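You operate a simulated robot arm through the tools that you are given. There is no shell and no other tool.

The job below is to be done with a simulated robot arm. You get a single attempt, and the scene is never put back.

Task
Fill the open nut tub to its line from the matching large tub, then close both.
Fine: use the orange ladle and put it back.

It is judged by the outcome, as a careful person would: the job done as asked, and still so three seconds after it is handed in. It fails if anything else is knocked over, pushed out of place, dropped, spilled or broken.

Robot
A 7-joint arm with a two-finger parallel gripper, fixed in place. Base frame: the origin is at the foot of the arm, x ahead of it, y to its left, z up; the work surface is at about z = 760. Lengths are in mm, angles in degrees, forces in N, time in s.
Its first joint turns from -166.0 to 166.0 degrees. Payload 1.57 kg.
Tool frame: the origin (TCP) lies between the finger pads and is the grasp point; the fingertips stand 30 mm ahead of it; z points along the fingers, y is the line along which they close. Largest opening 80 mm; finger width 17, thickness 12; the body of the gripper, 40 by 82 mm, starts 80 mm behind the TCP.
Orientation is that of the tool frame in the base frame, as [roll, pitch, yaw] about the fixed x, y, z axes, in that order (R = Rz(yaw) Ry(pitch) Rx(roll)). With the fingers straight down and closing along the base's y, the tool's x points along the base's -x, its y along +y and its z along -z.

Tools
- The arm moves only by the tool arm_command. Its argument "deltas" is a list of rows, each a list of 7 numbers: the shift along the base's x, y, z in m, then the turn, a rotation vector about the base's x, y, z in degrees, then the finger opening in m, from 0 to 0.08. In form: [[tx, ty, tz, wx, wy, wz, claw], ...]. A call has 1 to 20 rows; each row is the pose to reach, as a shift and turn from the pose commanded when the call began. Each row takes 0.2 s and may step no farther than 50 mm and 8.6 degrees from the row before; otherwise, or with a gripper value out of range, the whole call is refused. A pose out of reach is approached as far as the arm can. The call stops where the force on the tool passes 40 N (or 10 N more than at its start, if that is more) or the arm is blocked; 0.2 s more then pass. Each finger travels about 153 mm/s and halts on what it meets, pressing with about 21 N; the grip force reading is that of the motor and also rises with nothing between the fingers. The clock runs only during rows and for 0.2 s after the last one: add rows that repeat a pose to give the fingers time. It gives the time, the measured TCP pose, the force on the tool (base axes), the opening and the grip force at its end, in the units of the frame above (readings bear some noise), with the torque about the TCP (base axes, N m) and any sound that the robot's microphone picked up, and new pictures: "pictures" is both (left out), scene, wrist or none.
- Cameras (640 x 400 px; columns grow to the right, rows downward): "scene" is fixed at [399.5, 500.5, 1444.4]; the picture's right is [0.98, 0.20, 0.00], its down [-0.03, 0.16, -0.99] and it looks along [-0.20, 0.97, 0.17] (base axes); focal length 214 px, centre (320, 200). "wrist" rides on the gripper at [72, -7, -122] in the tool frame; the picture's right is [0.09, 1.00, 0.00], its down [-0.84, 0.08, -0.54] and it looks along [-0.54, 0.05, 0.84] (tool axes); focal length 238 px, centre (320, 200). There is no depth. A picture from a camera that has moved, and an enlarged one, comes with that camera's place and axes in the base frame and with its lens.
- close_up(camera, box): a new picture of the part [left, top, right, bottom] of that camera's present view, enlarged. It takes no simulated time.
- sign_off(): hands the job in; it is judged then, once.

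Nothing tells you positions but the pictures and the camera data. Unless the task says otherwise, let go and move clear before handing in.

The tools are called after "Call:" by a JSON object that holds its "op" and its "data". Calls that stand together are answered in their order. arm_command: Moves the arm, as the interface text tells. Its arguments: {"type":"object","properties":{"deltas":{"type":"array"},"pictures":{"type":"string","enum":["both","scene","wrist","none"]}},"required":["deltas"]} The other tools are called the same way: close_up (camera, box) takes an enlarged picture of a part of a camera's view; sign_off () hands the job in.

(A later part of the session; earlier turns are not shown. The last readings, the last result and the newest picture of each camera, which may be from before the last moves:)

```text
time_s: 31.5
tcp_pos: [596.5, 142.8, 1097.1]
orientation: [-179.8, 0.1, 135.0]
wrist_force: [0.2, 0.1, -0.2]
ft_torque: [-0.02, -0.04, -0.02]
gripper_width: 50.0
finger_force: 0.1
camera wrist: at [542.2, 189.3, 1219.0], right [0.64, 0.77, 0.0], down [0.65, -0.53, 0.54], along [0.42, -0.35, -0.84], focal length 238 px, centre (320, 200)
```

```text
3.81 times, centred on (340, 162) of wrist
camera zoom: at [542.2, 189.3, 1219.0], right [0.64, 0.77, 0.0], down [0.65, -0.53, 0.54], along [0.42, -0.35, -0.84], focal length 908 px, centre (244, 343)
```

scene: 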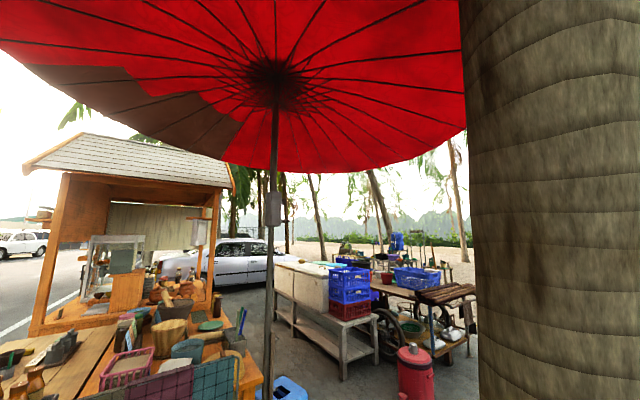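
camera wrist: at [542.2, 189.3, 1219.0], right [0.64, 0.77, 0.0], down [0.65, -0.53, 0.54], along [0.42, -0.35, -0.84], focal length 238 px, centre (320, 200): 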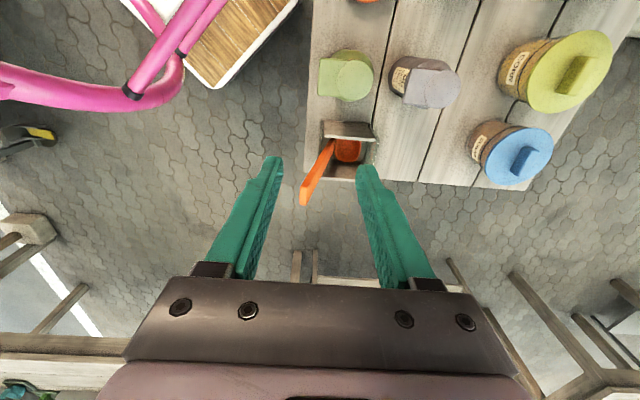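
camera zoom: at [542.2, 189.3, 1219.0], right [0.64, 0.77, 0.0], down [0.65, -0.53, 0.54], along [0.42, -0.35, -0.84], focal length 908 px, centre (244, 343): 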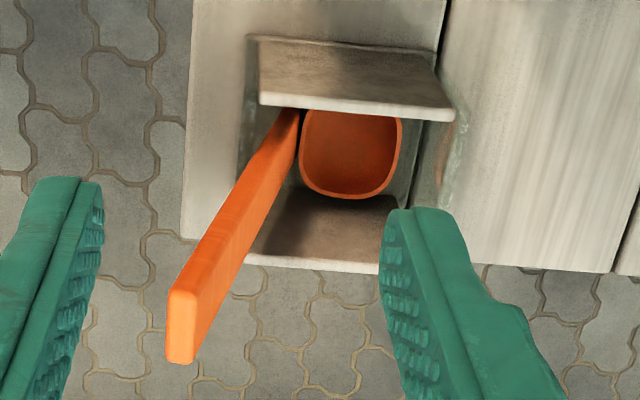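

The table and holder sit at 45°. The handle is about 9 × 24 mm, leaning roughly 13.5° toward the robot, with its tip at (648, 73, 972). I'll tilt the tool about 30° so it can hold the handle at an angle, which helps both reach and pouring, and stop at a pre-grasp point.

Call:
{"op": "arm_command", "data": {"deltas": [[0.002, -0.007, -0.02, -2.36, -6.09, -0.71, 0.05], [0.005, -0.015, -0.04, -4.72, -12.18, -1.41, 0.05], [0.007, -0.023, -0.06, -7.07, -18.26, -2.12, 0.05], [0.009, -0.031, -0.08, -9.43, -24.35, -2.82, 0.05], [0.011, -0.039, -0.099, -11.79, -30.44, -3.53, 0.05], [0.011, -0.039, -0.099, -11.79, -30.44, -3.53, 0.05], [0.011, -0.039, -0.099, -11.79, -30.44, -3.53, 0.05]], "pictures": "wrist"}}

Call:
{"op": "close_up", "data": {"camera": "wrist", "box": [230, 60, 400, 250]}}

```text
time_s: 33.1
tcp_pos: [609.2, 106.8, 998.6]
orientation: [164.6, 29.4, 127.3]
wrist_force: [-0.4, 0.1, -0.4]
ft_torque: [0.0, 0.02, 0.04]
gripper_width: 49.6
finger_force: 0.0
camera wrist: at [506.5, 177.2, 1064.7], right [0.64, 0.75, 0.19], down [0.23, -0.41, 0.88], along [0.74, -0.52, -0.43], focal length 238 px, centre (320, 200)
```

wrist: 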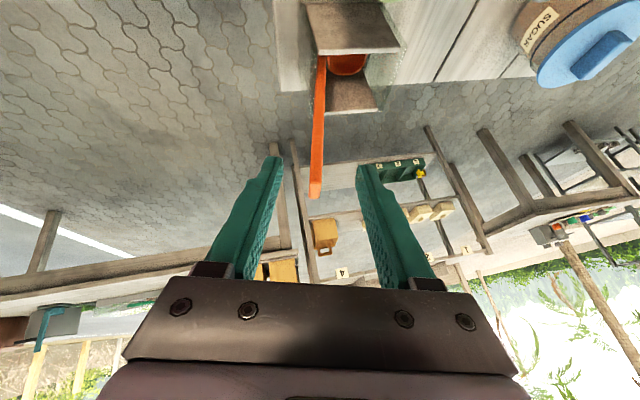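

```text
2.11 times, centred on (315, 155) of wrist
camera zoom: at [506.5, 177.2, 1064.7], right [0.64, 0.75, 0.19], down [0.23, -0.41, 0.88], along [0.74, -0.52, -0.43], focal length 502 px, centre (330, 295)
```

zoom: 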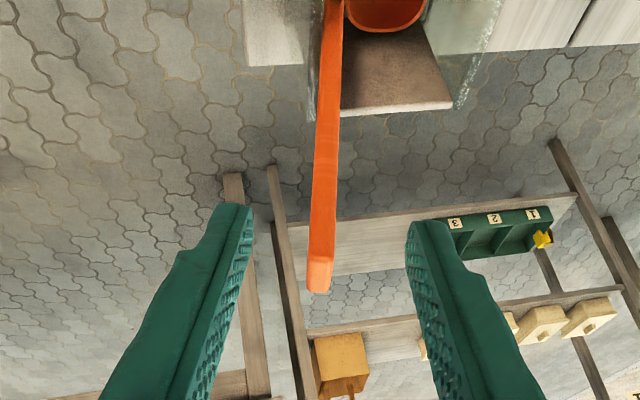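

Alignment looks very good, with the handle edge-on and centred between the fingers. I'll advance 100 mm along the tool axis.

Call:
{"op": "arm_command", "data": {"deltas": [[0.0123, -0.0057, -0.0211, 0, 0, 0, 0.05], [0.0246, -0.0113, -0.0422, 0, 0, 0, 0.05], [0.037, -0.0169, -0.0633, 0, 0, 0, 0.05], [0.0493, -0.0225, -0.0844, 0, 0, 0, 0.05], [0.0493, -0.0225, -0.0844, 0, 0, 0, 0.05]], "pictures": "wrist"}}

Call:
{"op": "close_up", "data": {"camera": "wrist", "box": [230, 60, 400, 280]}}

```text
time_s: 34.3
tcp_pos: [662.1, 84.5, 914.8]
orientation: [164.6, 29.2, 127.3]
wrist_force: [0.2, -0.2, -0.3]
ft_torque: [0.01, -0.01, -0.01]
gripper_width: 50.1
finger_force: 0.0
camera wrist: at [558.9, 155.5, 980.9], right [0.64, 0.75, 0.19], down [0.23, -0.41, 0.88], along [0.74, -0.52, -0.43], focal length 238 px, centre (320, 200)
```

wrist: 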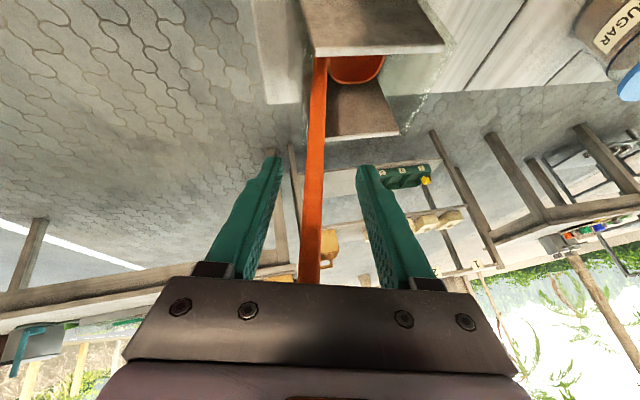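

```text
1.82 times, centred on (315, 170) of wrist
camera zoom: at [558.9, 155.5, 980.9], right [0.64, 0.75, 0.19], down [0.23, -0.41, 0.88], along [0.74, -0.52, -0.43], focal length 433 px, centre (329, 254)
```

zoom: 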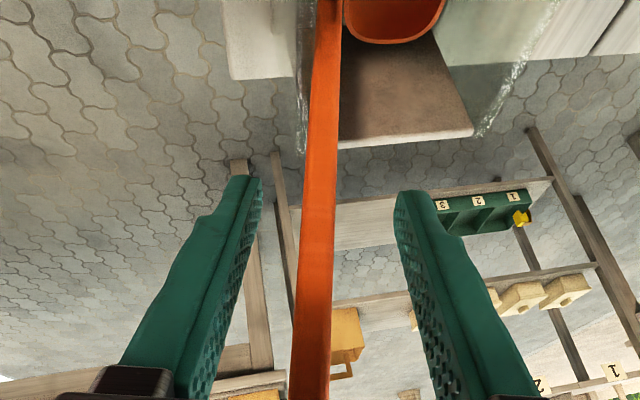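

Call:
{"op": "arm_command", "data": {"deltas": [[-0.002, -0.002, -0.001, 0, 0, 0, 0.05], [-0.0027, -0.0027, -0.001, 0, 0, 0, 0.03], [-0.0027, -0.0027, -0.001, 0, 0, 0, 0.015], [-0.0027, -0.0027, -0.001, 0, 0, 0, 0.002], [-0.0027, -0.0027, -0.001, 0, 0, 0, 0.002]], "pictures": "wrist"}}

Call:
{"op": "close_up", "data": {"camera": "wrist", "box": [230, 0, 440, 280]}}

```text
time_s: 35.5
tcp_pos: [658.6, 80.9, 915.5]
orientation: [164.6, 29.2, 127.4]
wrist_force: [-0.3, 0.0, -0.4]
ft_torque: [-0.03, 0.04, -0.04]
gripper_width: 9.5
finger_force: 21.3
camera wrist: at [555.2, 152.4, 980.7], right [0.64, 0.75, 0.18], down [0.23, -0.41, 0.88], along [0.74, -0.52, -0.43], focal length 238 px, centre (320, 200)
```

wrist: 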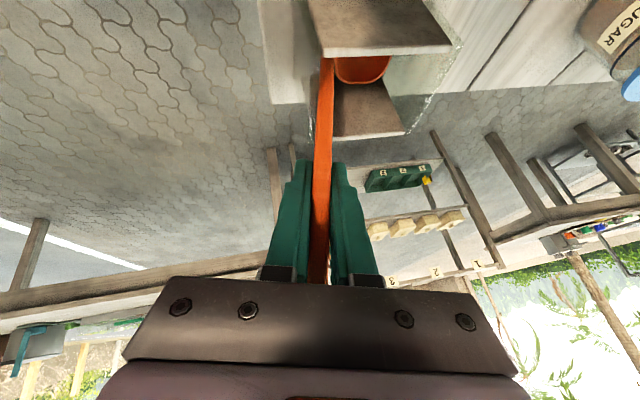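

```text
1.43 times, centred on (335, 140) of wrist
camera zoom: at [555.2, 152.4, 980.7], right [0.64, 0.75, 0.18], down [0.23, -0.41, 0.88], along [0.74, -0.52, -0.43], focal length 340 px, centre (299, 286)
```

zoom: 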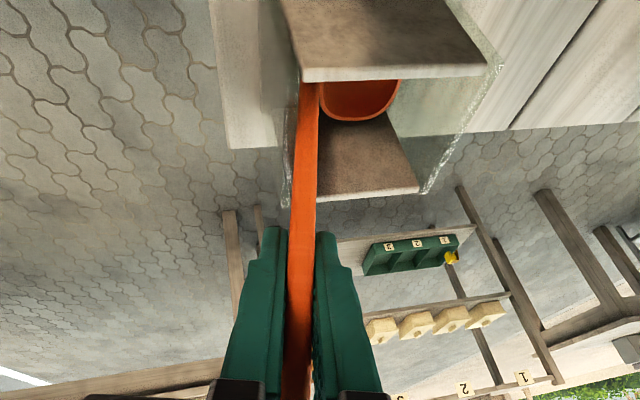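

The ladle is gripped (9.5 mm). I'll lift it straight up out of the holder.

Call:
{"op": "arm_command", "data": {"deltas": [[0, 0, 0.006, 0, 0, 0, 0.002], [0, 0, 0.02, 0, 0, 0, 0.002], [0, 0, 0.04, 0, 0, 0, 0.002], [0, 0, 0.06, 0, 0, 0, 0.002], [0, 0, 0.085, 0, 0, 0, 0.002], [0, 0, 0.11, 0, 0, 0, 0.002], [0, 0, 0.135, 0, 0, 0, 0.002], [0, 0, 0.16, 0, 0, 0, 0.002], [0, 0, 0.16, 0, 0, 0, 0.002]], "pictures": "wrist"}}

Call:
{"op": "close_up", "data": {"camera": "wrist", "box": [230, 0, 440, 280]}}

```text
time_s: 37.5
tcp_pos: [656.3, 80.6, 1074.3]
orientation: [164.7, 29.2, 127.3]
wrist_force: [0.8, -0.2, -0.3]
ft_torque: [0.0, 0.04, -0.03]
gripper_width: 9.4
finger_force: 20.9
camera wrist: at [554.0, 152.1, 1140.8], right [0.64, 0.75, 0.18], down [0.23, -0.41, 0.88], along [0.74, -0.52, -0.43], focal length 238 px, centre (320, 200)
```

wrist: 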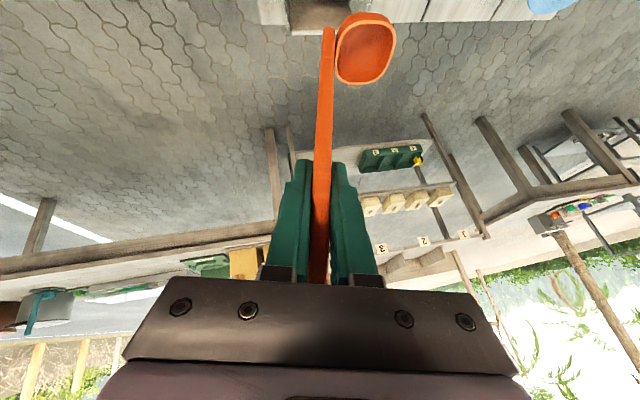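

```text
1.43 times, centred on (335, 140) of wrist
camera zoom: at [554.0, 152.1, 1140.8], right [0.64, 0.75, 0.18], down [0.23, -0.41, 0.88], along [0.74, -0.52, -0.43], focal length 340 px, centre (299, 286)
```

zoom: 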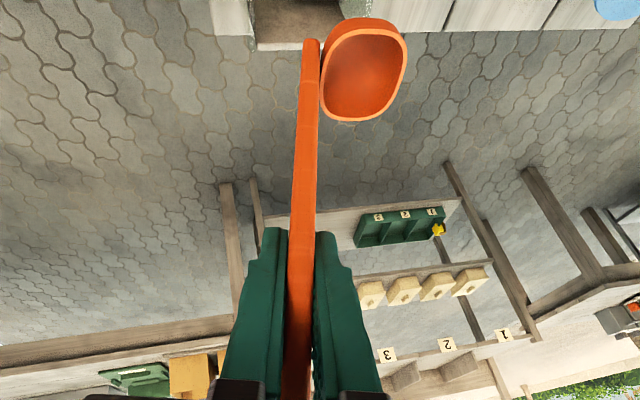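

The ladle is free. The cup sits about 142 mm below the TCP and 31 mm to the front, with its bottom about 175 mm below. Now I'll set the ladle upright and raise it a bit more.

Call:
{"op": "arm_command", "data": {"deltas": [[0, 0, 0.012, -3.2, 3.2, 0, 0.002], [0, 0, 0.024, -6.4, 6.4, 0, 0.002], [0, 0, 0.035, -9.55, 9.55, 0, 0.002], [0, 0, 0.035, -9.55, 9.55, 0, 0.002]], "pictures": "wrist"}}

```text
time_s: 38.5
tcp_pos: [657.7, 81.5, 1108.8]
orientation: [-179.7, 30.2, 135.1]
wrist_force: [0.7, -0.4, -0.5]
ft_torque: [-0.06, 0.03, 0.0]
gripper_width: 9.6
finger_force: 20.9
camera wrist: at [565.7, 164.1, 1178.8], right [0.65, 0.76, -0.05], down [0.38, -0.26, 0.89], along [0.66, -0.59, -0.46], focal length 238 px, centre (320, 200)
```

wrist: 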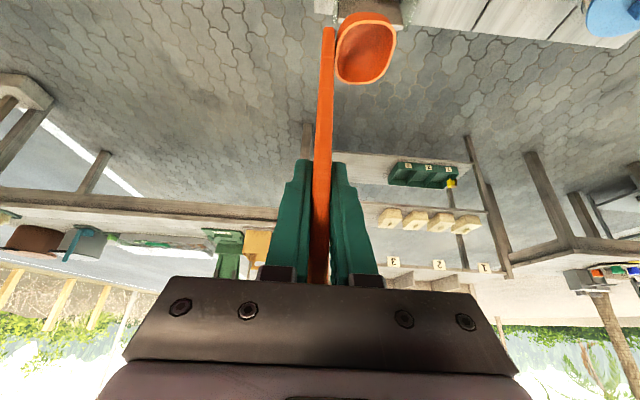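

The ladle is upright. Before loading it, I'll rehearse the pouring posture empty, high above the small tub, to be sure the arm can reach it. First I'll turn the wrist around.

Call:
{"op": "arm_command", "data": {"deltas": [[-0.008, 0.017, 0, 0, 0, 8, 0.002], [-0.015, 0.034, 0, 0, 0, 16, 0.002], [-0.023, 0.051, 0, 0, 0, 24, 0.002], [-0.03, 0.068, 0, 0, 0, 32, 0.002], [-0.038, 0.085, 0, 0, 0, 40, 0.002], [-0.045, 0.102, 0, 0, 0, 48, 0.002], [-0.053, 0.119, 0, 0, 0, 56, 0.002], [-0.06, 0.136, 0, 0, 0, 64, 0.002], [-0.068, 0.153, 0, 0, 0, 72, 0.002], [-0.076, 0.17, 0, 0, 0, 80, 0.002], [-0.083, 0.187, 0, 0, 0, 88, 0.002], [-0.09, 0.204, 0, 0, 0, 96, 0.002], [-0.098, 0.219, 0, 0, 0, 104, 0.002]], "pictures": "wrist"}}

```text
time_s: 41.3
tcp_pos: [558.3, 301.0, 1109.4]
orientation: [-179.8, 30.2, -120.8]
wrist_force: [0.0, 0.8, -0.7]
ft_torque: [-0.01, -0.01, -0.02]
gripper_width: 9.9
finger_force: 21.2
camera wrist: at [501.7, 191.2, 1179.3], right [-0.89, 0.44, -0.05], down [0.16, 0.43, 0.89], along [0.42, 0.79, -0.46], focal length 238 px, centre (320, 200)
```

wrist: 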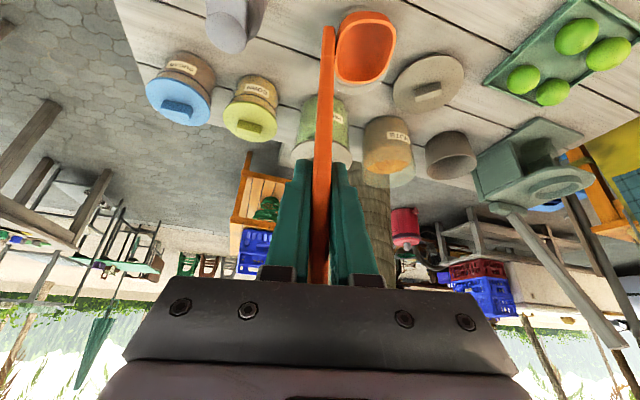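

Call:
{"op": "arm_command", "data": {"deltas": [[0.002, 0.01, 0, 0, 0, 8, 0.002], [0.004, 0.02, 0, 0, 0, 16, 0.002], [0.006, 0.03, 0, 0, 0, 24, 0.002], [0.008, 0.04, 0, 0, 0, 32, 0.002], [0.01, 0.05, 0, 0, 0, 40, 0.002], [0.012, 0.06, 0, 0, 0, 48, 0.002], [0.014, 0.07, 0, 0, 0, 56, 0.002], [0.016, 0.08, 0, 0, 0, 64, 0.002], [0.018, 0.09, 0, 0, 0, 72, 0.002], [0.02, 0.1, 0, 0, 0, 80, 0.002], [0.022, 0.11, 0, 0, 0, 88, 0.002], [0.024, 0.12, 0, 0, 0, 96, 0.002], [0.025, 0.13, 0, 0, 0, 104, 0.002], [0.026, 0.139, 0, 0, 0, 111, 0.002], [0.026, 0.139, 0, 0, 0, 111, 0.002]], "pictures": "wrist"}}

```text
time_s: 44.5
tcp_pos: [585.1, 441.6, 1109.2]
orientation: [-179.7, 30.2, -9.8]
wrist_force: [-0.2, 0.4, -1.0]
ft_torque: [0.0, 0.0, 0.0]
gripper_width: 9.6
finger_force: 21.1
camera wrist: at [708.1, 425.8, 1178.7], right [-0.09, -0.99, -0.05], down [-0.46, 0.0, 0.89], along [-0.88, 0.11, -0.46], focal length 238 px, centre (320, 200)
```

wrist: 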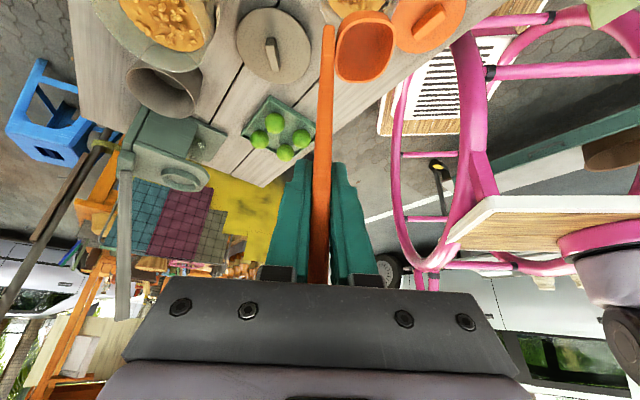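

The pour approach side is clear. I'll rehearse the full tilt empty, about 90 mm higher than the real pour will be.

Call:
{"op": "arm_command", "data": {"deltas": [[-0.0204, 0.0036, -0.0015, -1.46, -8.27, 0, 0.002], [-0.0404, 0.0071, -0.0061, -2.92, -16.55, 0, 0.002], [-0.0596, 0.0105, -0.0135, -4.38, -24.82, 0, 0.002], [-0.0774, 0.0137, -0.0237, -5.85, -33.1, 0, 0.002], [-0.0936, 0.0165, -0.0365, -7.31, -41.37, 0, 0.002], [-0.1078, 0.019, -0.0515, -8.77, -49.64, 0, 0.002], [-0.1197, 0.0211, -0.0684, -10.23, -57.92, 0, 0.002], [-0.1289, 0.0228, -0.087, -11.69, -66.19, 0, 0.002], [-0.1355, 0.0239, -0.1067, -13.15, -74.47, 0, 0.002], [-0.1391, 0.0246, -0.1272, -14.62, -82.74, 0, 0.002], [-0.1397, 0.0247, -0.148, -16.08, -91.01, 0, 0.002], [-0.1374, 0.0243, -0.1686, -17.54, -99.29, 0, 0.002], [-0.1321, 0.0233, -0.1887, -19, -107.56, 0, 0.002], [-0.1321, 0.0233, -0.1887, -19, -107.56, 0, 0.002]], "pictures": "both"}}

```text
time_s: 47.5
tcp_pos: [454.8, 464.4, 919.7]
orientation: [-180.0, -79.2, -9.8]
wrist_force: [0.6, 0.0, -0.1]
ft_torque: [0.03, 0.06, -0.01]
gripper_width: 9.9
finger_force: 21.2
camera wrist: at [351.0, 488.2, 1012.6], right [-0.15, -0.98, 0.09], down [-0.69, 0.04, -0.72], along [0.7, -0.17, -0.69], focal length 238 px, centre (320, 200)
```

scene: 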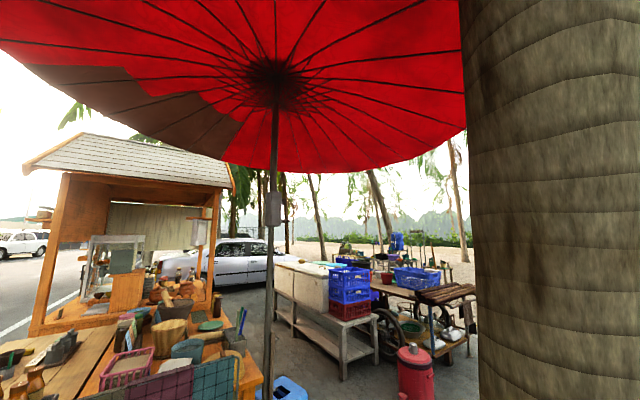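
wrist: 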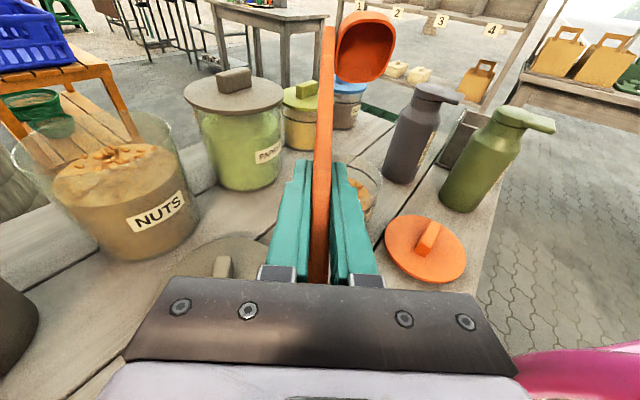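

The pour posture is fully reachable, and from here the camera sees the tubs from the side. I'll enlarge them.

Call:
{"op": "close_up", "data": {"camera": "wrist", "box": [0, 90, 220, 280]}}

Call:
{"op": "close_up", "data": {"camera": "wrist", "box": [310, 0, 410, 250]}}

Call:
{"op": "close_up", "data": {"camera": "wrist", "box": [340, 60, 560, 290]}}

```text
2.11 times, centred on (110, 185) of wrist
camera zoom: at [351.0, 488.2, 1012.6], right [-0.15, -0.98, 0.09], down [-0.69, 0.04, -0.72], along [0.7, -0.17, -0.69], focal length 502 px, centre (762, 232)
```

zoom: 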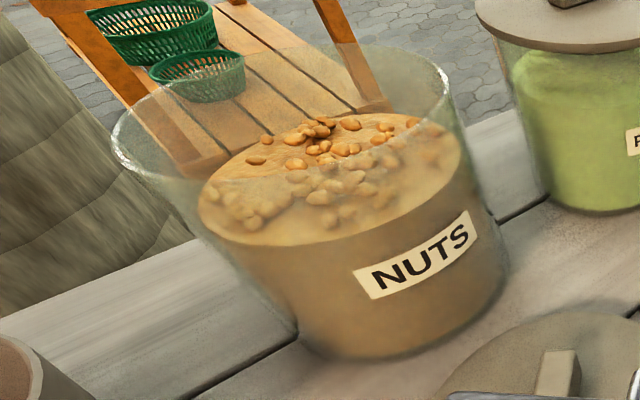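

```text
1.60 times, centred on (360, 125) of wrist
camera zoom: at [351.0, 488.2, 1012.6], right [-0.15, -0.98, 0.09], down [-0.69, 0.04, -0.72], along [0.7, -0.17, -0.69], focal length 381 px, centre (256, 320)
```

zoom: 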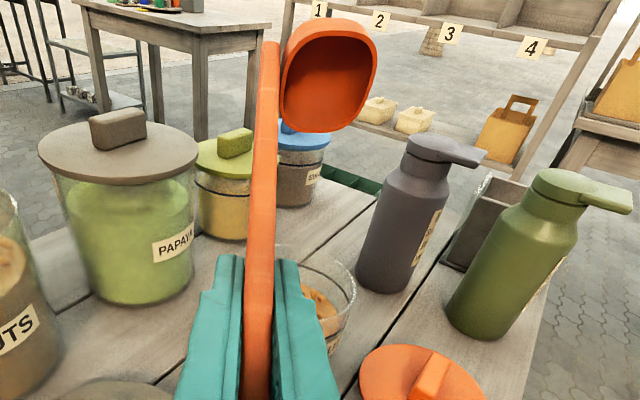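

```text
1.74 times, centred on (450, 175) of wrist
camera zoom: at [351.0, 488.2, 1012.6], right [-0.15, -0.98, 0.09], down [-0.69, 0.04, -0.72], along [0.7, -0.17, -0.69], focal length 414 px, centre (94, 244)
```

zoom: 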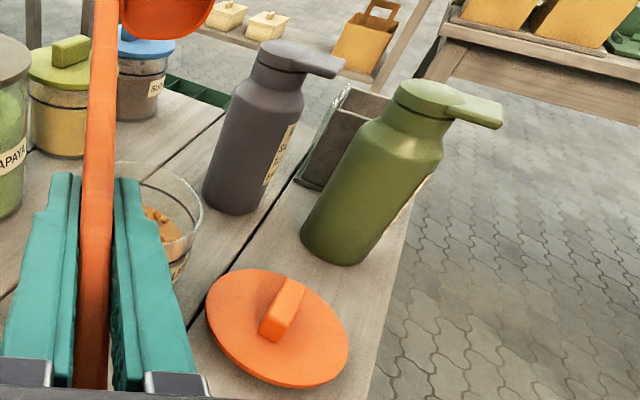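

The posture works well. Now I'll reverse the tilt to bring the ladle upright again.

Call:
{"op": "arm_command", "data": {"deltas": [[-0.0053, 0.001, 0.0201, 1.46, 8.27, 0, 0.002], [-0.0076, 0.0014, 0.0407, 2.92, 16.55, 0, 0.002], [-0.007, 0.0013, 0.0615, 4.38, 24.82, 0, 0.002], [-0.0034, 0.0006, 0.082, 5.85, 33.1, 0, 0.002], [0.0032, -0.0005, 0.1017, 7.31, 41.37, 0, 0.002], [0.0124, -0.0022, 0.1203, 8.77, 49.64, 0, 0.002], [0.0243, -0.0043, 0.1372, 10.23, 57.92, 0, 0.002], [0.0385, -0.0068, 0.1522, 11.69, 66.19, 0, 0.002], [0.0547, -0.0096, 0.165, 13.15, 74.47, 0, 0.002], [0.0725, -0.0128, 0.1752, 14.62, 82.74, 0, 0.002], [0.0917, -0.0162, 0.1826, 16.08, 91.01, 0, 0.002], [0.1117, -0.0197, 0.1872, 17.54, 99.29, 0, 0.002], [0.1321, -0.0233, 0.1887, 19, 107.56, 0, 0.002], [0.1321, -0.0233, 0.1887, 19, 107.56, 0, 0.002]], "pictures": "wrist"}}

```text
time_s: 50.5
tcp_pos: [585.2, 439.1, 1109.1]
orientation: [-179.8, 30.2, -9.9]
wrist_force: [-0.8, 0.9, -0.3]
ft_torque: [0.0, -0.03, 0.0]
gripper_width: 9.8
finger_force: 21.2
camera wrist: at [708.9, 423.5, 1178.1], right [-0.1, -0.99, -0.05], down [-0.46, 0.0, 0.89], along [-0.88, 0.11, -0.45], focal length 238 px, centre (320, 200)
```

wrist: 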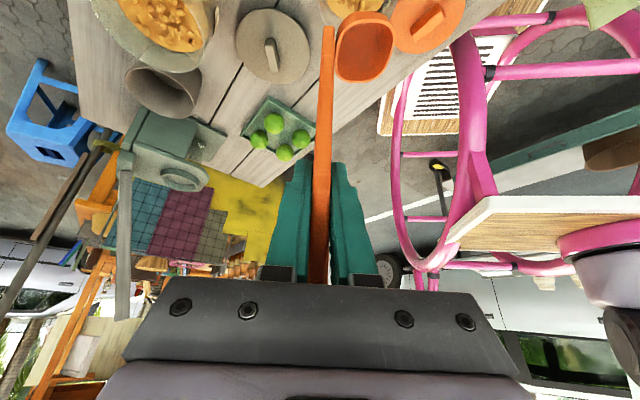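

Call:
{"op": "arm_command", "data": {"deltas": [[-0.002, 0.009, 0, 0, 0, -8, 0.002], [-0.005, 0.018, 0, 0, 0, -16, 0.002], [-0.007, 0.027, 0, 0, 0, -24, 0.002], [-0.01, 0.036, 0, 0, 0, -32, 0.002], [-0.012, 0.045, 0, 0, 0, -40, 0.002], [-0.015, 0.054, 0, 0, 0, -48, 0.002], [-0.017, 0.063, 0, 0, 0, -56, 0.002], [-0.02, 0.072, 0, 0, 0, -64, 0.002], [-0.022, 0.081, 0, 0, 0, -72, 0.002], [-0.025, 0.09, 0, 0, 0, -80, 0.002], [-0.028, 0.099, 0, 0, 0, -88, 0.002], [-0.03, 0.108, 0, 0, 0, -96, 0.002], [-0.033, 0.117, -0.005, 0, 0, -104, 0.002], [-0.036, 0.126, -0.01, 0, 0, -112, 0.002], [-0.038, 0.135, -0.015, 0, 0, -119, 0.002], [-0.04, 0.141, -0.02, 0, 0, -125, 0.002], [-0.04, 0.141, -0.02, 0, 0, -125, 0.002]], "pictures": "wrist"}}

```text
time_s: 54.1
tcp_pos: [545.1, 580.9, 1090.4]
orientation: [-179.8, 30.3, -135.0]
wrist_force: [-0.5, 0.0, -0.8]
ft_torque: [-0.03, 0.01, 0.0]
gripper_width: 9.7
finger_force: 20.9
camera wrist: at [462.7, 488.6, 1159.2], right [-0.76, 0.65, -0.05], down [0.26, 0.37, 0.89], along [0.6, 0.66, -0.46], focal length 238 px, centre (320, 200)
```

wrist: 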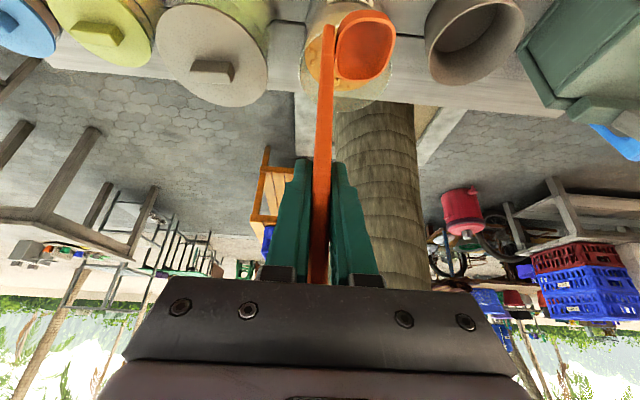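

Over the large tub area. I'll tilt 20° for scooping and position just above its mouth.

Call:
{"op": "arm_command", "data": {"deltas": [[0.004, 0.006, 0, 4.7, -4.7, 0, 0.002], [0.008, 0.012, 0, 9.4, -9.4, 0, 0.002], [0.0166, 0.022, -0.006, 14.14, -14.14, 0, 0.002], [0.0166, 0.022, -0.012, 14.14, -14.14, 0, 0.002], [0.0166, 0.022, -0.012, 14.14, -14.14, 0, 0.002]], "pictures": "wrist"}}

Call:
{"op": "close_up", "data": {"camera": "wrist", "box": [260, 0, 460, 160]}}

```text
time_s: 55.3
tcp_pos: [561.7, 603.1, 1078.3]
orientation: [-179.9, 50.3, -135.0]
wrist_force: [-0.8, 0.1, 0.4]
ft_torque: [-0.04, 0.01, 0.01]
gripper_width: 9.4
finger_force: 20.6
camera wrist: at [466.8, 499.1, 1100.6], right [-0.74, 0.66, -0.07], down [0.03, 0.14, 0.99], along [0.67, 0.73, -0.12], focal length 238 px, centre (320, 200)
```

wrist: 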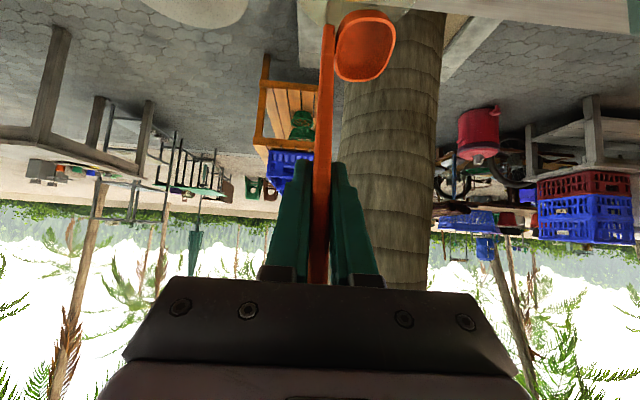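

```text
2.50 times, centred on (360, 80) of wrist
camera zoom: at [466.8, 499.1, 1100.6], right [-0.74, 0.66, -0.07], down [0.03, 0.14, 0.99], along [0.67, 0.73, -0.12], focal length 596 px, centre (220, 500)
```

zoom: 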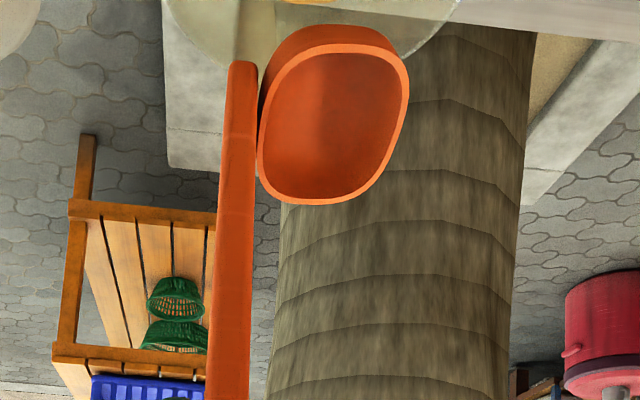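

The cup is over the tub mouth with a small offset to correct. I'll lower it into the nuts, watching the force.

Call:
{"op": "arm_command", "data": {"deltas": [[0.002, -0.0015, -0.025, 0, 0, 0, 0.002], [0.002, -0.0015, -0.05, 0, 0, 0, 0.002], [0.002, -0.0015, -0.07, 0, 0, 0, 0.002], [0.002, -0.0015, -0.085, 0, 0, 0, 0.002], [0.002, -0.0015, -0.095, 0, 0, 0, 0.002], [0.002, -0.0015, -0.105, 0, 0, 0, 0.002]], "pictures": "wrist"}}

Call:
{"op": "close_up", "data": {"camera": "wrist", "box": [230, 0, 450, 170]}}

```text
time_s: 56.7
tcp_pos: [563.2, 601.2, 971.9]
orientation: [-179.7, 50.1, -134.9]
wrist_force: [0.9, 0.4, 0.3]
ft_torque: [-0.03, 0.01, 0.03]
gripper_width: 9.7
finger_force: 21.1
camera wrist: at [469.8, 497.6, 994.1], right [-0.74, 0.66, -0.07], down [0.03, 0.14, 0.99], along [0.67, 0.73, -0.12], focal length 238 px, centre (320, 200)
```

wrist: 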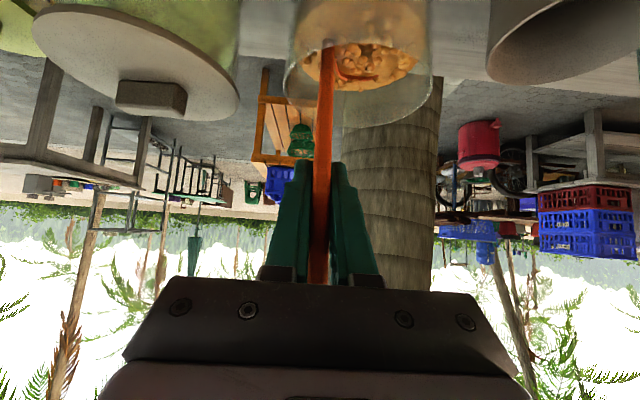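

```text
2.35 times, centred on (340, 85) of wrist
camera zoom: at [469.8, 497.6, 994.1], right [-0.74, 0.66, -0.07], down [0.03, 0.14, 0.99], along [0.67, 0.73, -0.12], focal length 561 px, centre (273, 471)
```

zoom: 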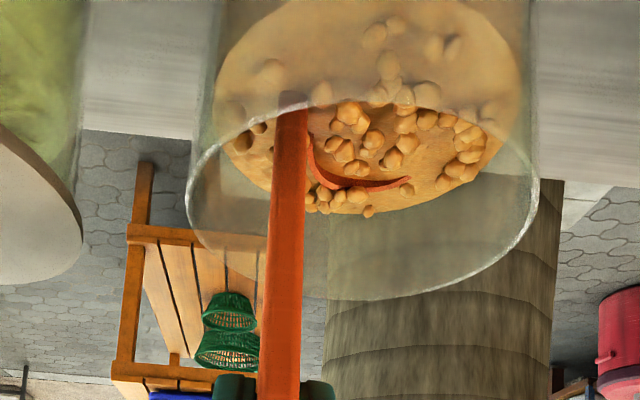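

The cup rim is at the surface and nuts are already showing in it. I'll go a little deeper, sweep inward, bring it level and lift.

Call:
{"op": "arm_command", "data": {"deltas": [[0, 0, -0.008, 0, 0, 0, 0.002], [-0.0035, -0.0035, -0.014, 0, 0, 0, 0.002], [-0.0085, -0.0085, -0.015, 0, 0, 0, 0.002], [-0.0113, -0.0113, -0.015, 0, 0, 0, 0.002], [-0.0013, -0.0013, -0.0096, -4.24, 4.24, 0, 0.002], [0.0108, 0.0108, -0.0065, -9.2, 9.2, 0, 0.002], [0.0231, 0.0231, -0.0054, -14.14, 14.14, 0, 0.002], [0.0231, 0.0231, 0.01, -14.14, 14.14, 0, 0.002], [0.0231, 0.0231, 0.025, -14.14, 14.14, 0, 0.002]], "pictures": "wrist"}}

Call:
{"op": "close_up", "data": {"camera": "wrist", "box": [230, 0, 450, 170]}}

```text
time_s: 58.7
tcp_pos: [586.4, 624.9, 998.9]
orientation: [-179.7, 30.1, -134.9]
wrist_force: [0.7, -0.2, -0.4]
ft_torque: [-0.02, 0.0, -0.01]
gripper_width: 9.7
finger_force: 21.0
camera wrist: at [503.8, 531.9, 1068.3], right [-0.76, 0.65, -0.05], down [0.26, 0.38, 0.89], along [0.59, 0.66, -0.46], focal length 238 px, centre (320, 200)
```

wrist: 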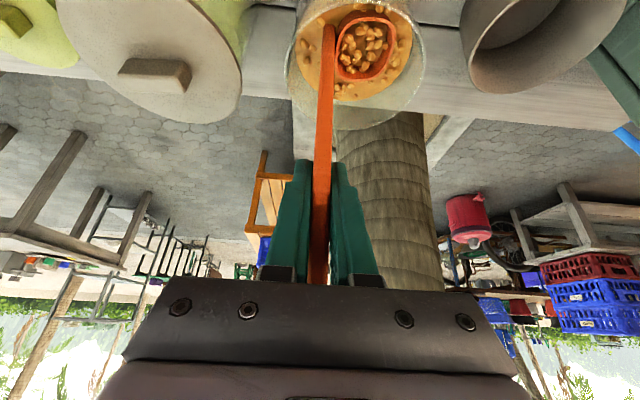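

```text
2.35 times, centred on (340, 85) of wrist
camera zoom: at [503.8, 531.9, 1068.3], right [-0.76, 0.65, -0.05], down [0.26, 0.38, 0.89], along [0.59, 0.66, -0.46], focal length 561 px, centre (273, 471)
```

zoom: 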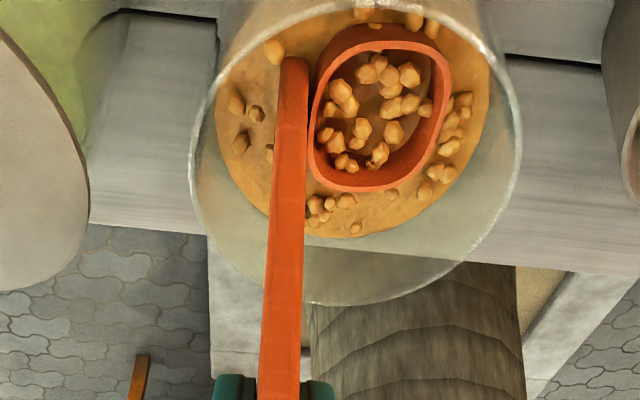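

The cup has nuts in it. I'll lift it clear of the rim gently.

Call:
{"op": "arm_command", "data": {"deltas": [[0, 0, 0.015, 0, 0, 0, 0.002], [0, 0, 0.032, 0, 0, 0, 0.002], [0, 0, 0.05, 0, 0, 0, 0.002], [-0.002, -0.002, 0.068, 0, 0, 0, 0.002], [-0.004, -0.004, 0.084, 0, 0, 0, 0.002], [-0.006, -0.006, 0.092, 0, 0, 0, 0.002], [-0.006, -0.006, 0.092, 0, 0, 0, 0.002]], "pictures": "wrist"}}

Call:
{"op": "close_up", "data": {"camera": "wrist", "box": [230, 0, 450, 170]}}

```text
time_s: 60.3
tcp_pos: [579.3, 618.6, 1088.2]
orientation: [-179.8, 30.0, -135.0]
wrist_force: [0.0, 0.9, 0.1]
ft_torque: [-0.02, 0.01, 0.04]
gripper_width: 9.7
finger_force: 20.8
camera wrist: at [496.8, 525.7, 1158.2], right [-0.76, 0.65, -0.05], down [0.26, 0.38, 0.89], along [0.59, 0.66, -0.46], focal length 238 px, centre (320, 200)
```

wrist: 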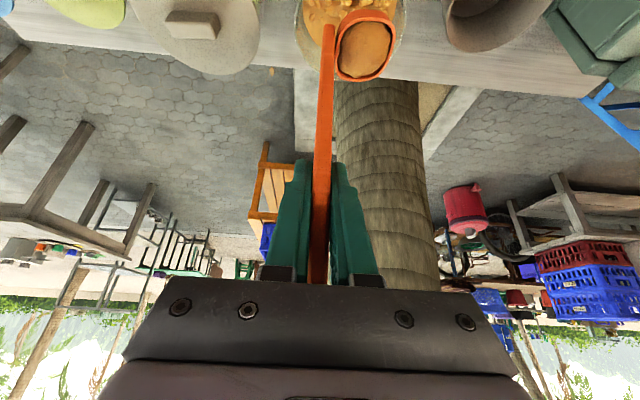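

```text
2.35 times, centred on (340, 85) of wrist
camera zoom: at [496.8, 525.7, 1158.2], right [-0.76, 0.65, -0.05], down [0.26, 0.38, 0.89], along [0.59, 0.66, -0.46], focal length 561 px, centre (273, 471)
```

zoom: 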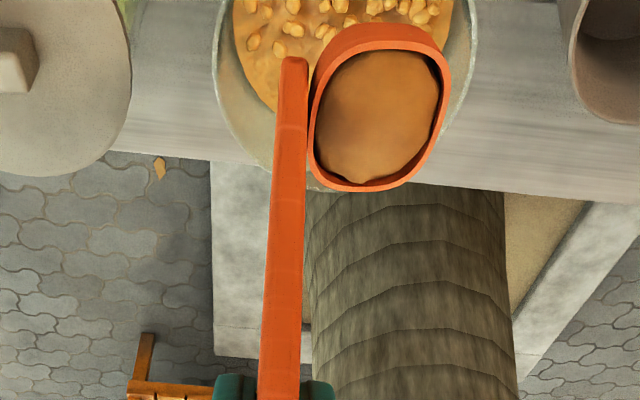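

The ladle is loaded with a nearly full cup. I'll carry it upright to the small tub, turning to the pouring heading.

Call:
{"op": "arm_command", "data": {"deltas": [[0, -0.005, 0, 0, 0, 4, 0.002], [0, -0.014, 0, 0, 0, 11, 0.002], [0, -0.025, 0, 0, 0, 19, 0.002], [0, -0.036, 0, 0, 0, 27, 0.002], [0, -0.047, 0, 0, 0, 35, 0.002], [0, -0.058, 0, 0, 0, 43, 0.002], [0, -0.07, 0, 0, 0, 51, 0.002], [0.001, -0.082, 0, 0, 0, 59, 0.002], [0.001, -0.094, 0, 0, 0, 67, 0.002], [0.001, -0.106, 0, 0, 0, 75, 0.002], [0.001, -0.118, 0, 0, 0, 83, 0.002], [0.001, -0.13, 0, 0, 0, 91, 0.002], [0.002, -0.142, 0, 0, 0, 99, 0.002], [0.002, -0.154, 0, 0, 0, 107, 0.002], [0.002, -0.165, 0, 0, 0, 114, 0.002], [0.002, -0.174, 0, 0, 0, 120, 0.002], [0.002, -0.179, 0, 0, 0, 125, 0.002], [0.002, -0.179, 0, 0, 0, 125, 0.002]], "pictures": "wrist"}}

Call:
{"op": "close_up", "data": {"camera": "wrist", "box": [230, 0, 450, 170]}}

```text
time_s: 64.1
tcp_pos: [582.8, 438.9, 1090.1]
orientation: [-179.8, 30.1, -9.9]
wrist_force: [0.2, -1.0, -0.6]
ft_torque: [0.0, 0.0, -0.01]
gripper_width: 9.3
finger_force: 20.9
camera wrist: at [705.4, 423.6, 1158.5], right [-0.09, -0.99, -0.05], down [-0.46, 0.0, 0.89], along [-0.88, 0.11, -0.46], focal length 238 px, centre (320, 200)
```

wrist: 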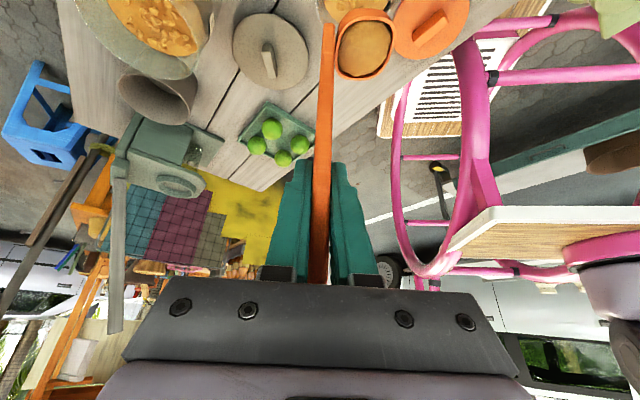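

```text
2.35 times, centred on (340, 85) of wrist
camera zoom: at [705.4, 423.6, 1158.5], right [-0.09, -0.99, -0.05], down [-0.46, 0.0, 0.89], along [-0.88, 0.11, -0.46], focal length 561 px, centre (273, 471)
```

zoom: 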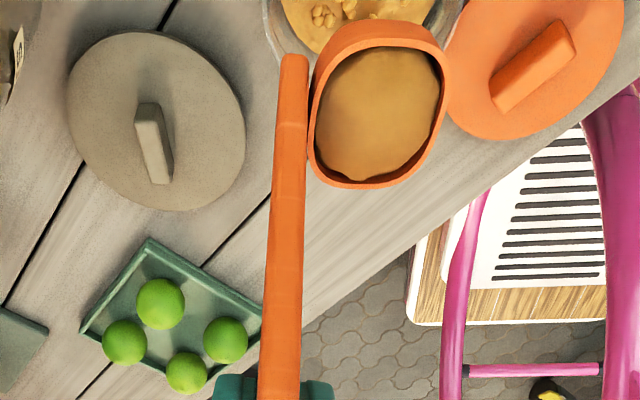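

Call:
{"op": "arm_command", "data": {"deltas": [[0, 0, -0.02, 0, 0, 0, 0.002], [0, 0, -0.045, 0, 0, 0, 0.002], [0, 0, -0.066, 0, 0, 0, 0.002], [0, 0, -0.066, 0, 0, 0, 0.002]], "pictures": "wrist"}}

Call:
{"op": "close_up", "data": {"camera": "wrist", "box": [260, 0, 460, 150]}}

```text
time_s: 65.1
tcp_pos: [581.4, 440.4, 1021.6]
orientation: [-179.7, 30.1, -9.9]
wrist_force: [0.0, -0.8, -1.2]
ft_torque: [0.01, -0.01, 0.0]
gripper_width: 9.5
finger_force: 21.3
camera wrist: at [704.2, 424.7, 1091.5], right [-0.1, -0.99, -0.05], down [-0.46, 0.0, 0.89], along [-0.88, 0.11, -0.46], focal length 238 px, centre (320, 200)
```

wrist: 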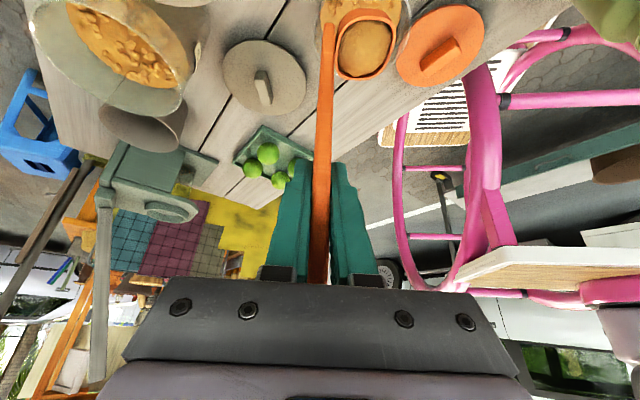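

```text
2.67 times, centred on (360, 75) of wrist
camera zoom: at [704.2, 424.7, 1091.5], right [-0.1, -0.99, -0.05], down [-0.46, 0.0, 0.89], along [-0.88, 0.11, -0.46], focal length 636 px, centre (213, 533)
```

zoom: 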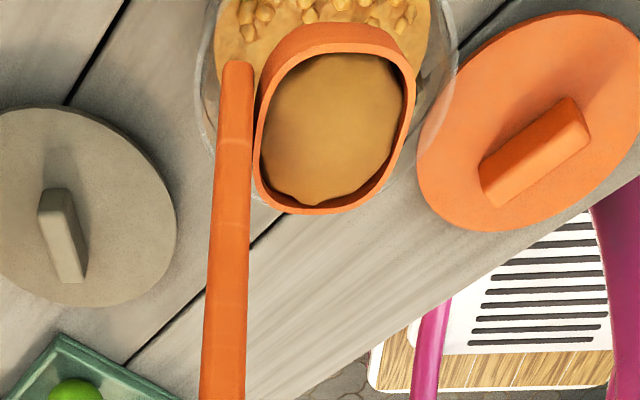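

The cup sits centred over the small tub. The tub level looks about 15 mm below its line, so this whole scoop should be safe to pour. I'll tilt gradually and check midway.

Call:
{"op": "arm_command", "data": {"deltas": [[-0.0204, 0.0036, -0.0015, -1.46, -8.27, 0, 0.002], [-0.0404, 0.0071, -0.0061, -2.92, -16.55, 0, 0.002], [-0.0596, 0.0105, -0.0135, -4.38, -24.82, 0, 0.002], [-0.0774, 0.0137, -0.0237, -5.85, -33.1, 0, 0.002], [-0.0936, 0.0165, -0.0365, -7.31, -41.37, 0, 0.002], [-0.1078, 0.019, -0.0515, -8.77, -49.64, 0, 0.002], [-0.1197, 0.0211, -0.0684, -10.23, -57.92, 0, 0.002]], "pictures": "wrist"}}

Call:
{"op": "close_up", "data": {"camera": "wrist", "box": [260, 0, 460, 150]}}

```text
time_s: 66.7
tcp_pos: [463.7, 461.9, 952.7]
orientation: [-179.8, -28.8, -9.9]
wrist_force: [0.1, -1.0, -0.4]
ft_torque: [0.06, 0.09, 0.03]
gripper_width: 9.9
finger_force: 20.6
camera wrist: at [469.1, 466.8, 1094.4], right [-0.09, -0.99, 0.04], down [-0.99, 0.1, 0.07], along [-0.08, -0.03, -1.0], focal length 238 px, centre (320, 200)
```

wrist: 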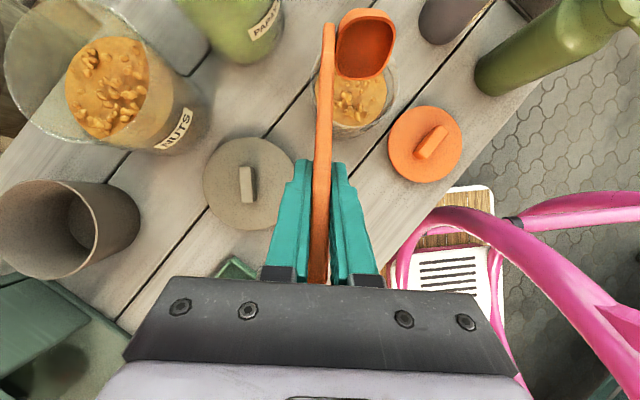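

```text
2.67 times, centred on (360, 75) of wrist
camera zoom: at [469.1, 466.8, 1094.4], right [-0.09, -0.99, 0.04], down [-0.99, 0.1, 0.07], along [-0.08, -0.03, -1.0], focal length 636 px, centre (213, 533)
```

zoom: 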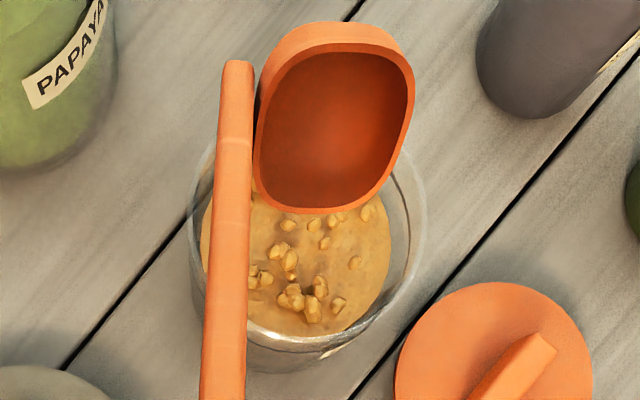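

The cup emptied cleanly into the tub. I'll check the level against the line.

Call:
{"op": "close_up", "data": {"camera": "wrist", "box": [310, 55, 400, 145]}}

```text
4.44 times, centred on (355, 100) of wrist
camera zoom: at [469.1, 466.8, 1094.4], right [-0.09, -0.99, 0.04], down [-0.99, 0.1, 0.07], along [-0.08, -0.03, -1.0], focal length 1059 px, centre (164, 644)
```

zoom: 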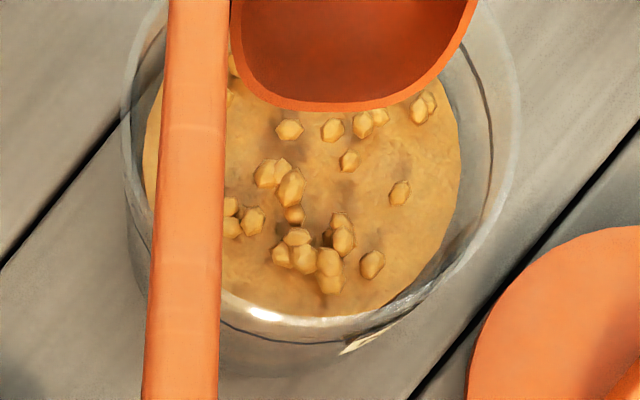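

The level rose but is still below the line. I'll bring the ladle upright again and then take a clearer side view from the base side.

Call:
{"op": "arm_command", "data": {"deltas": [[0.0119, -0.0021, 0.0219, 1.46, 8.28, 0, 0.002], [0.0261, -0.0046, 0.0419, 2.92, 16.55, 0, 0.002], [0.0423, -0.0074, 0.0597, 4.38, 24.82, 0, 0.002], [0.0601, -0.0106, 0.0749, 5.85, 33.1, 0, 0.002], [0.0793, -0.014, 0.0923, 7.31, 41.37, 0, 0.002], [0.0993, -0.0175, 0.1069, 8.77, 49.65, 0, 0.002], [0.1197, -0.0211, 0.1184, 10.23, 57.92, 0, 0.002], [0.1197, -0.0211, 0.1184, 10.23, 57.92, 0, 0.002]], "pictures": "none"}}

```text
time_s: 68.5
tcp_pos: [584.0, 441.0, 1071.7]
orientation: [-179.8, 30.2, -9.9]
wrist_force: [-0.1, 0.5, -0.7]
ft_torque: [0.0, -0.03, -0.03]
gripper_width: 9.6
finger_force: 21.2
```

Call:
{"op": "arm_command", "data": {"deltas": [[-0.01, -0.007, 0, 0, 0, -8, 0.002], [-0.02, -0.014, 0, 0, 0, -16, 0.002], [-0.03, -0.021, 0, 0, 0, -24, 0.002], [-0.04, -0.028, 0, 0, 0, -32, 0.002], [-0.05, -0.035, 0, 0, 0, -40, 0.002], [-0.06, -0.042, 0, 0, 0, -48, 0.002], [-0.07, -0.049, 0, 0, 0, -56, 0.002], [-0.08, -0.056, 0, 0, 0, -64, 0.002], [-0.09, -0.063, 0, 0, 0, -72, 0.002], [-0.1, -0.07, -0.01, 0, 0, -80, 0.002], [-0.11, -0.077, -0.02, 0, 0, -88, 0.002], [-0.12, -0.084, -0.035, 0, 0, -96, 0.002], [-0.13, -0.09, -0.05, 0, 0, -103, 0.002], [-0.14, -0.096, -0.065, 0, 0, -110, 0.002], [-0.14, -0.096, -0.065, 0, 0, -110, 0.002]], "pictures": "wrist"}}

```text
time_s: 71.7
tcp_pos: [439.7, 342.8, 1006.8]
orientation: [-179.8, 30.2, -120.2]
wrist_force: [0.3, -0.5, -1.4]
ft_torque: [0.0, -0.02, 0.03]
gripper_width: 9.4
finger_force: 21.4
camera wrist: at [385.2, 233.3, 1076.0], right [-0.9, 0.43, -0.05], down [0.16, 0.43, 0.89], along [0.4, 0.79, -0.46], focal length 238 px, centre (320, 200)
```

wrist: 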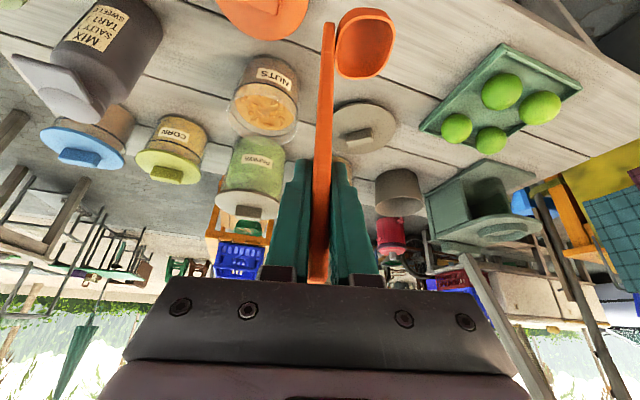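

Call:
{"op": "close_up", "data": {"camera": "wrist", "box": [220, 45, 310, 150]}}

Call:
{"op": "close_up", "data": {"camera": "wrist", "box": [230, 80, 305, 135]}}

Call:
{"op": "close_up", "data": {"camera": "wrist", "box": [30, 80, 220, 200]}}

```text
3.81 times, centred on (265, 98) of wrist
camera zoom: at [385.2, 233.3, 1076.0], right [-0.9, 0.43, -0.05], down [0.16, 0.43, 0.89], along [0.4, 0.79, -0.46], focal length 908 px, centre (530, 590)
```

zoom: 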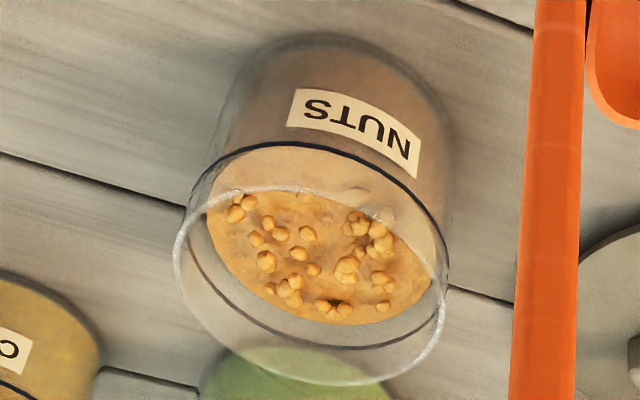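

```text
7.27 times, centred on (268, 108) of wrist
camera zoom: at [385.2, 233.3, 1076.0], right [-0.9, 0.43, -0.05], down [0.16, 0.43, 0.89], along [0.4, 0.79, -0.46], focal length 1734 px, centre (702, 873)
```

zoom: 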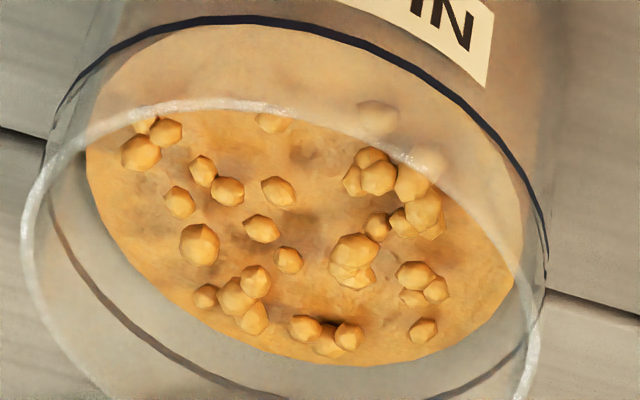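

```text
3.33 times, centred on (125, 140) of wrist
camera zoom: at [385.2, 233.3, 1076.0], right [-0.9, 0.43, -0.05], down [0.16, 0.43, 0.89], along [0.4, 0.79, -0.46], focal length 794 px, centre (970, 400)
```

zoom: 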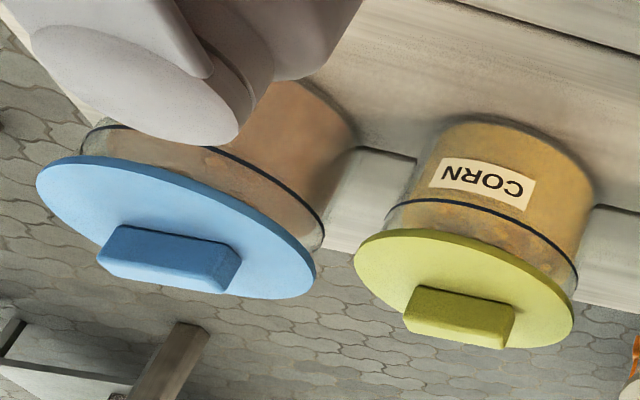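

From this side view the surface is about 4–5 mm below the dark line, and the first scoop raised it about 10 mm, so I need roughly half a scoop more. I'll take another scoop, and if it's too full I'll tip some back over the large tub.

Call:
{"op": "arm_command", "data": {"deltas": [[0.004, 0.008, 0.025, 0, 0, -1, 0.002], [0.01, 0.022, 0.05, 0, 0, -3, 0.002], [0.022, 0.05, 0.075, 0, 0, -5, 0.002], [0.036, 0.082, 0.083, 0, 0, -7, 0.002], [0.052, 0.118, 0.083, 0, 0, -9, 0.002], [0.068, 0.154, 0.083, 0, 0, -11, 0.002], [0.084, 0.19, 0.083, 0, 0, -13, 0.002], [0.098, 0.222, 0.083, 0, 0, -15, 0.002], [0.105, 0.238, 0.083, 0, 0, -15, 0.002], [0.105, 0.238, 0.083, 0, 0, -15, 0.002]], "pictures": "none"}}

```text
time_s: 73.9
tcp_pos: [546.8, 582.2, 1088.9]
orientation: [-179.7, 30.2, -135.0]
wrist_force: [0.2, 0.0, -0.3]
ft_torque: [-0.01, 0.01, 0.0]
gripper_width: 9.6
finger_force: 21.2
```

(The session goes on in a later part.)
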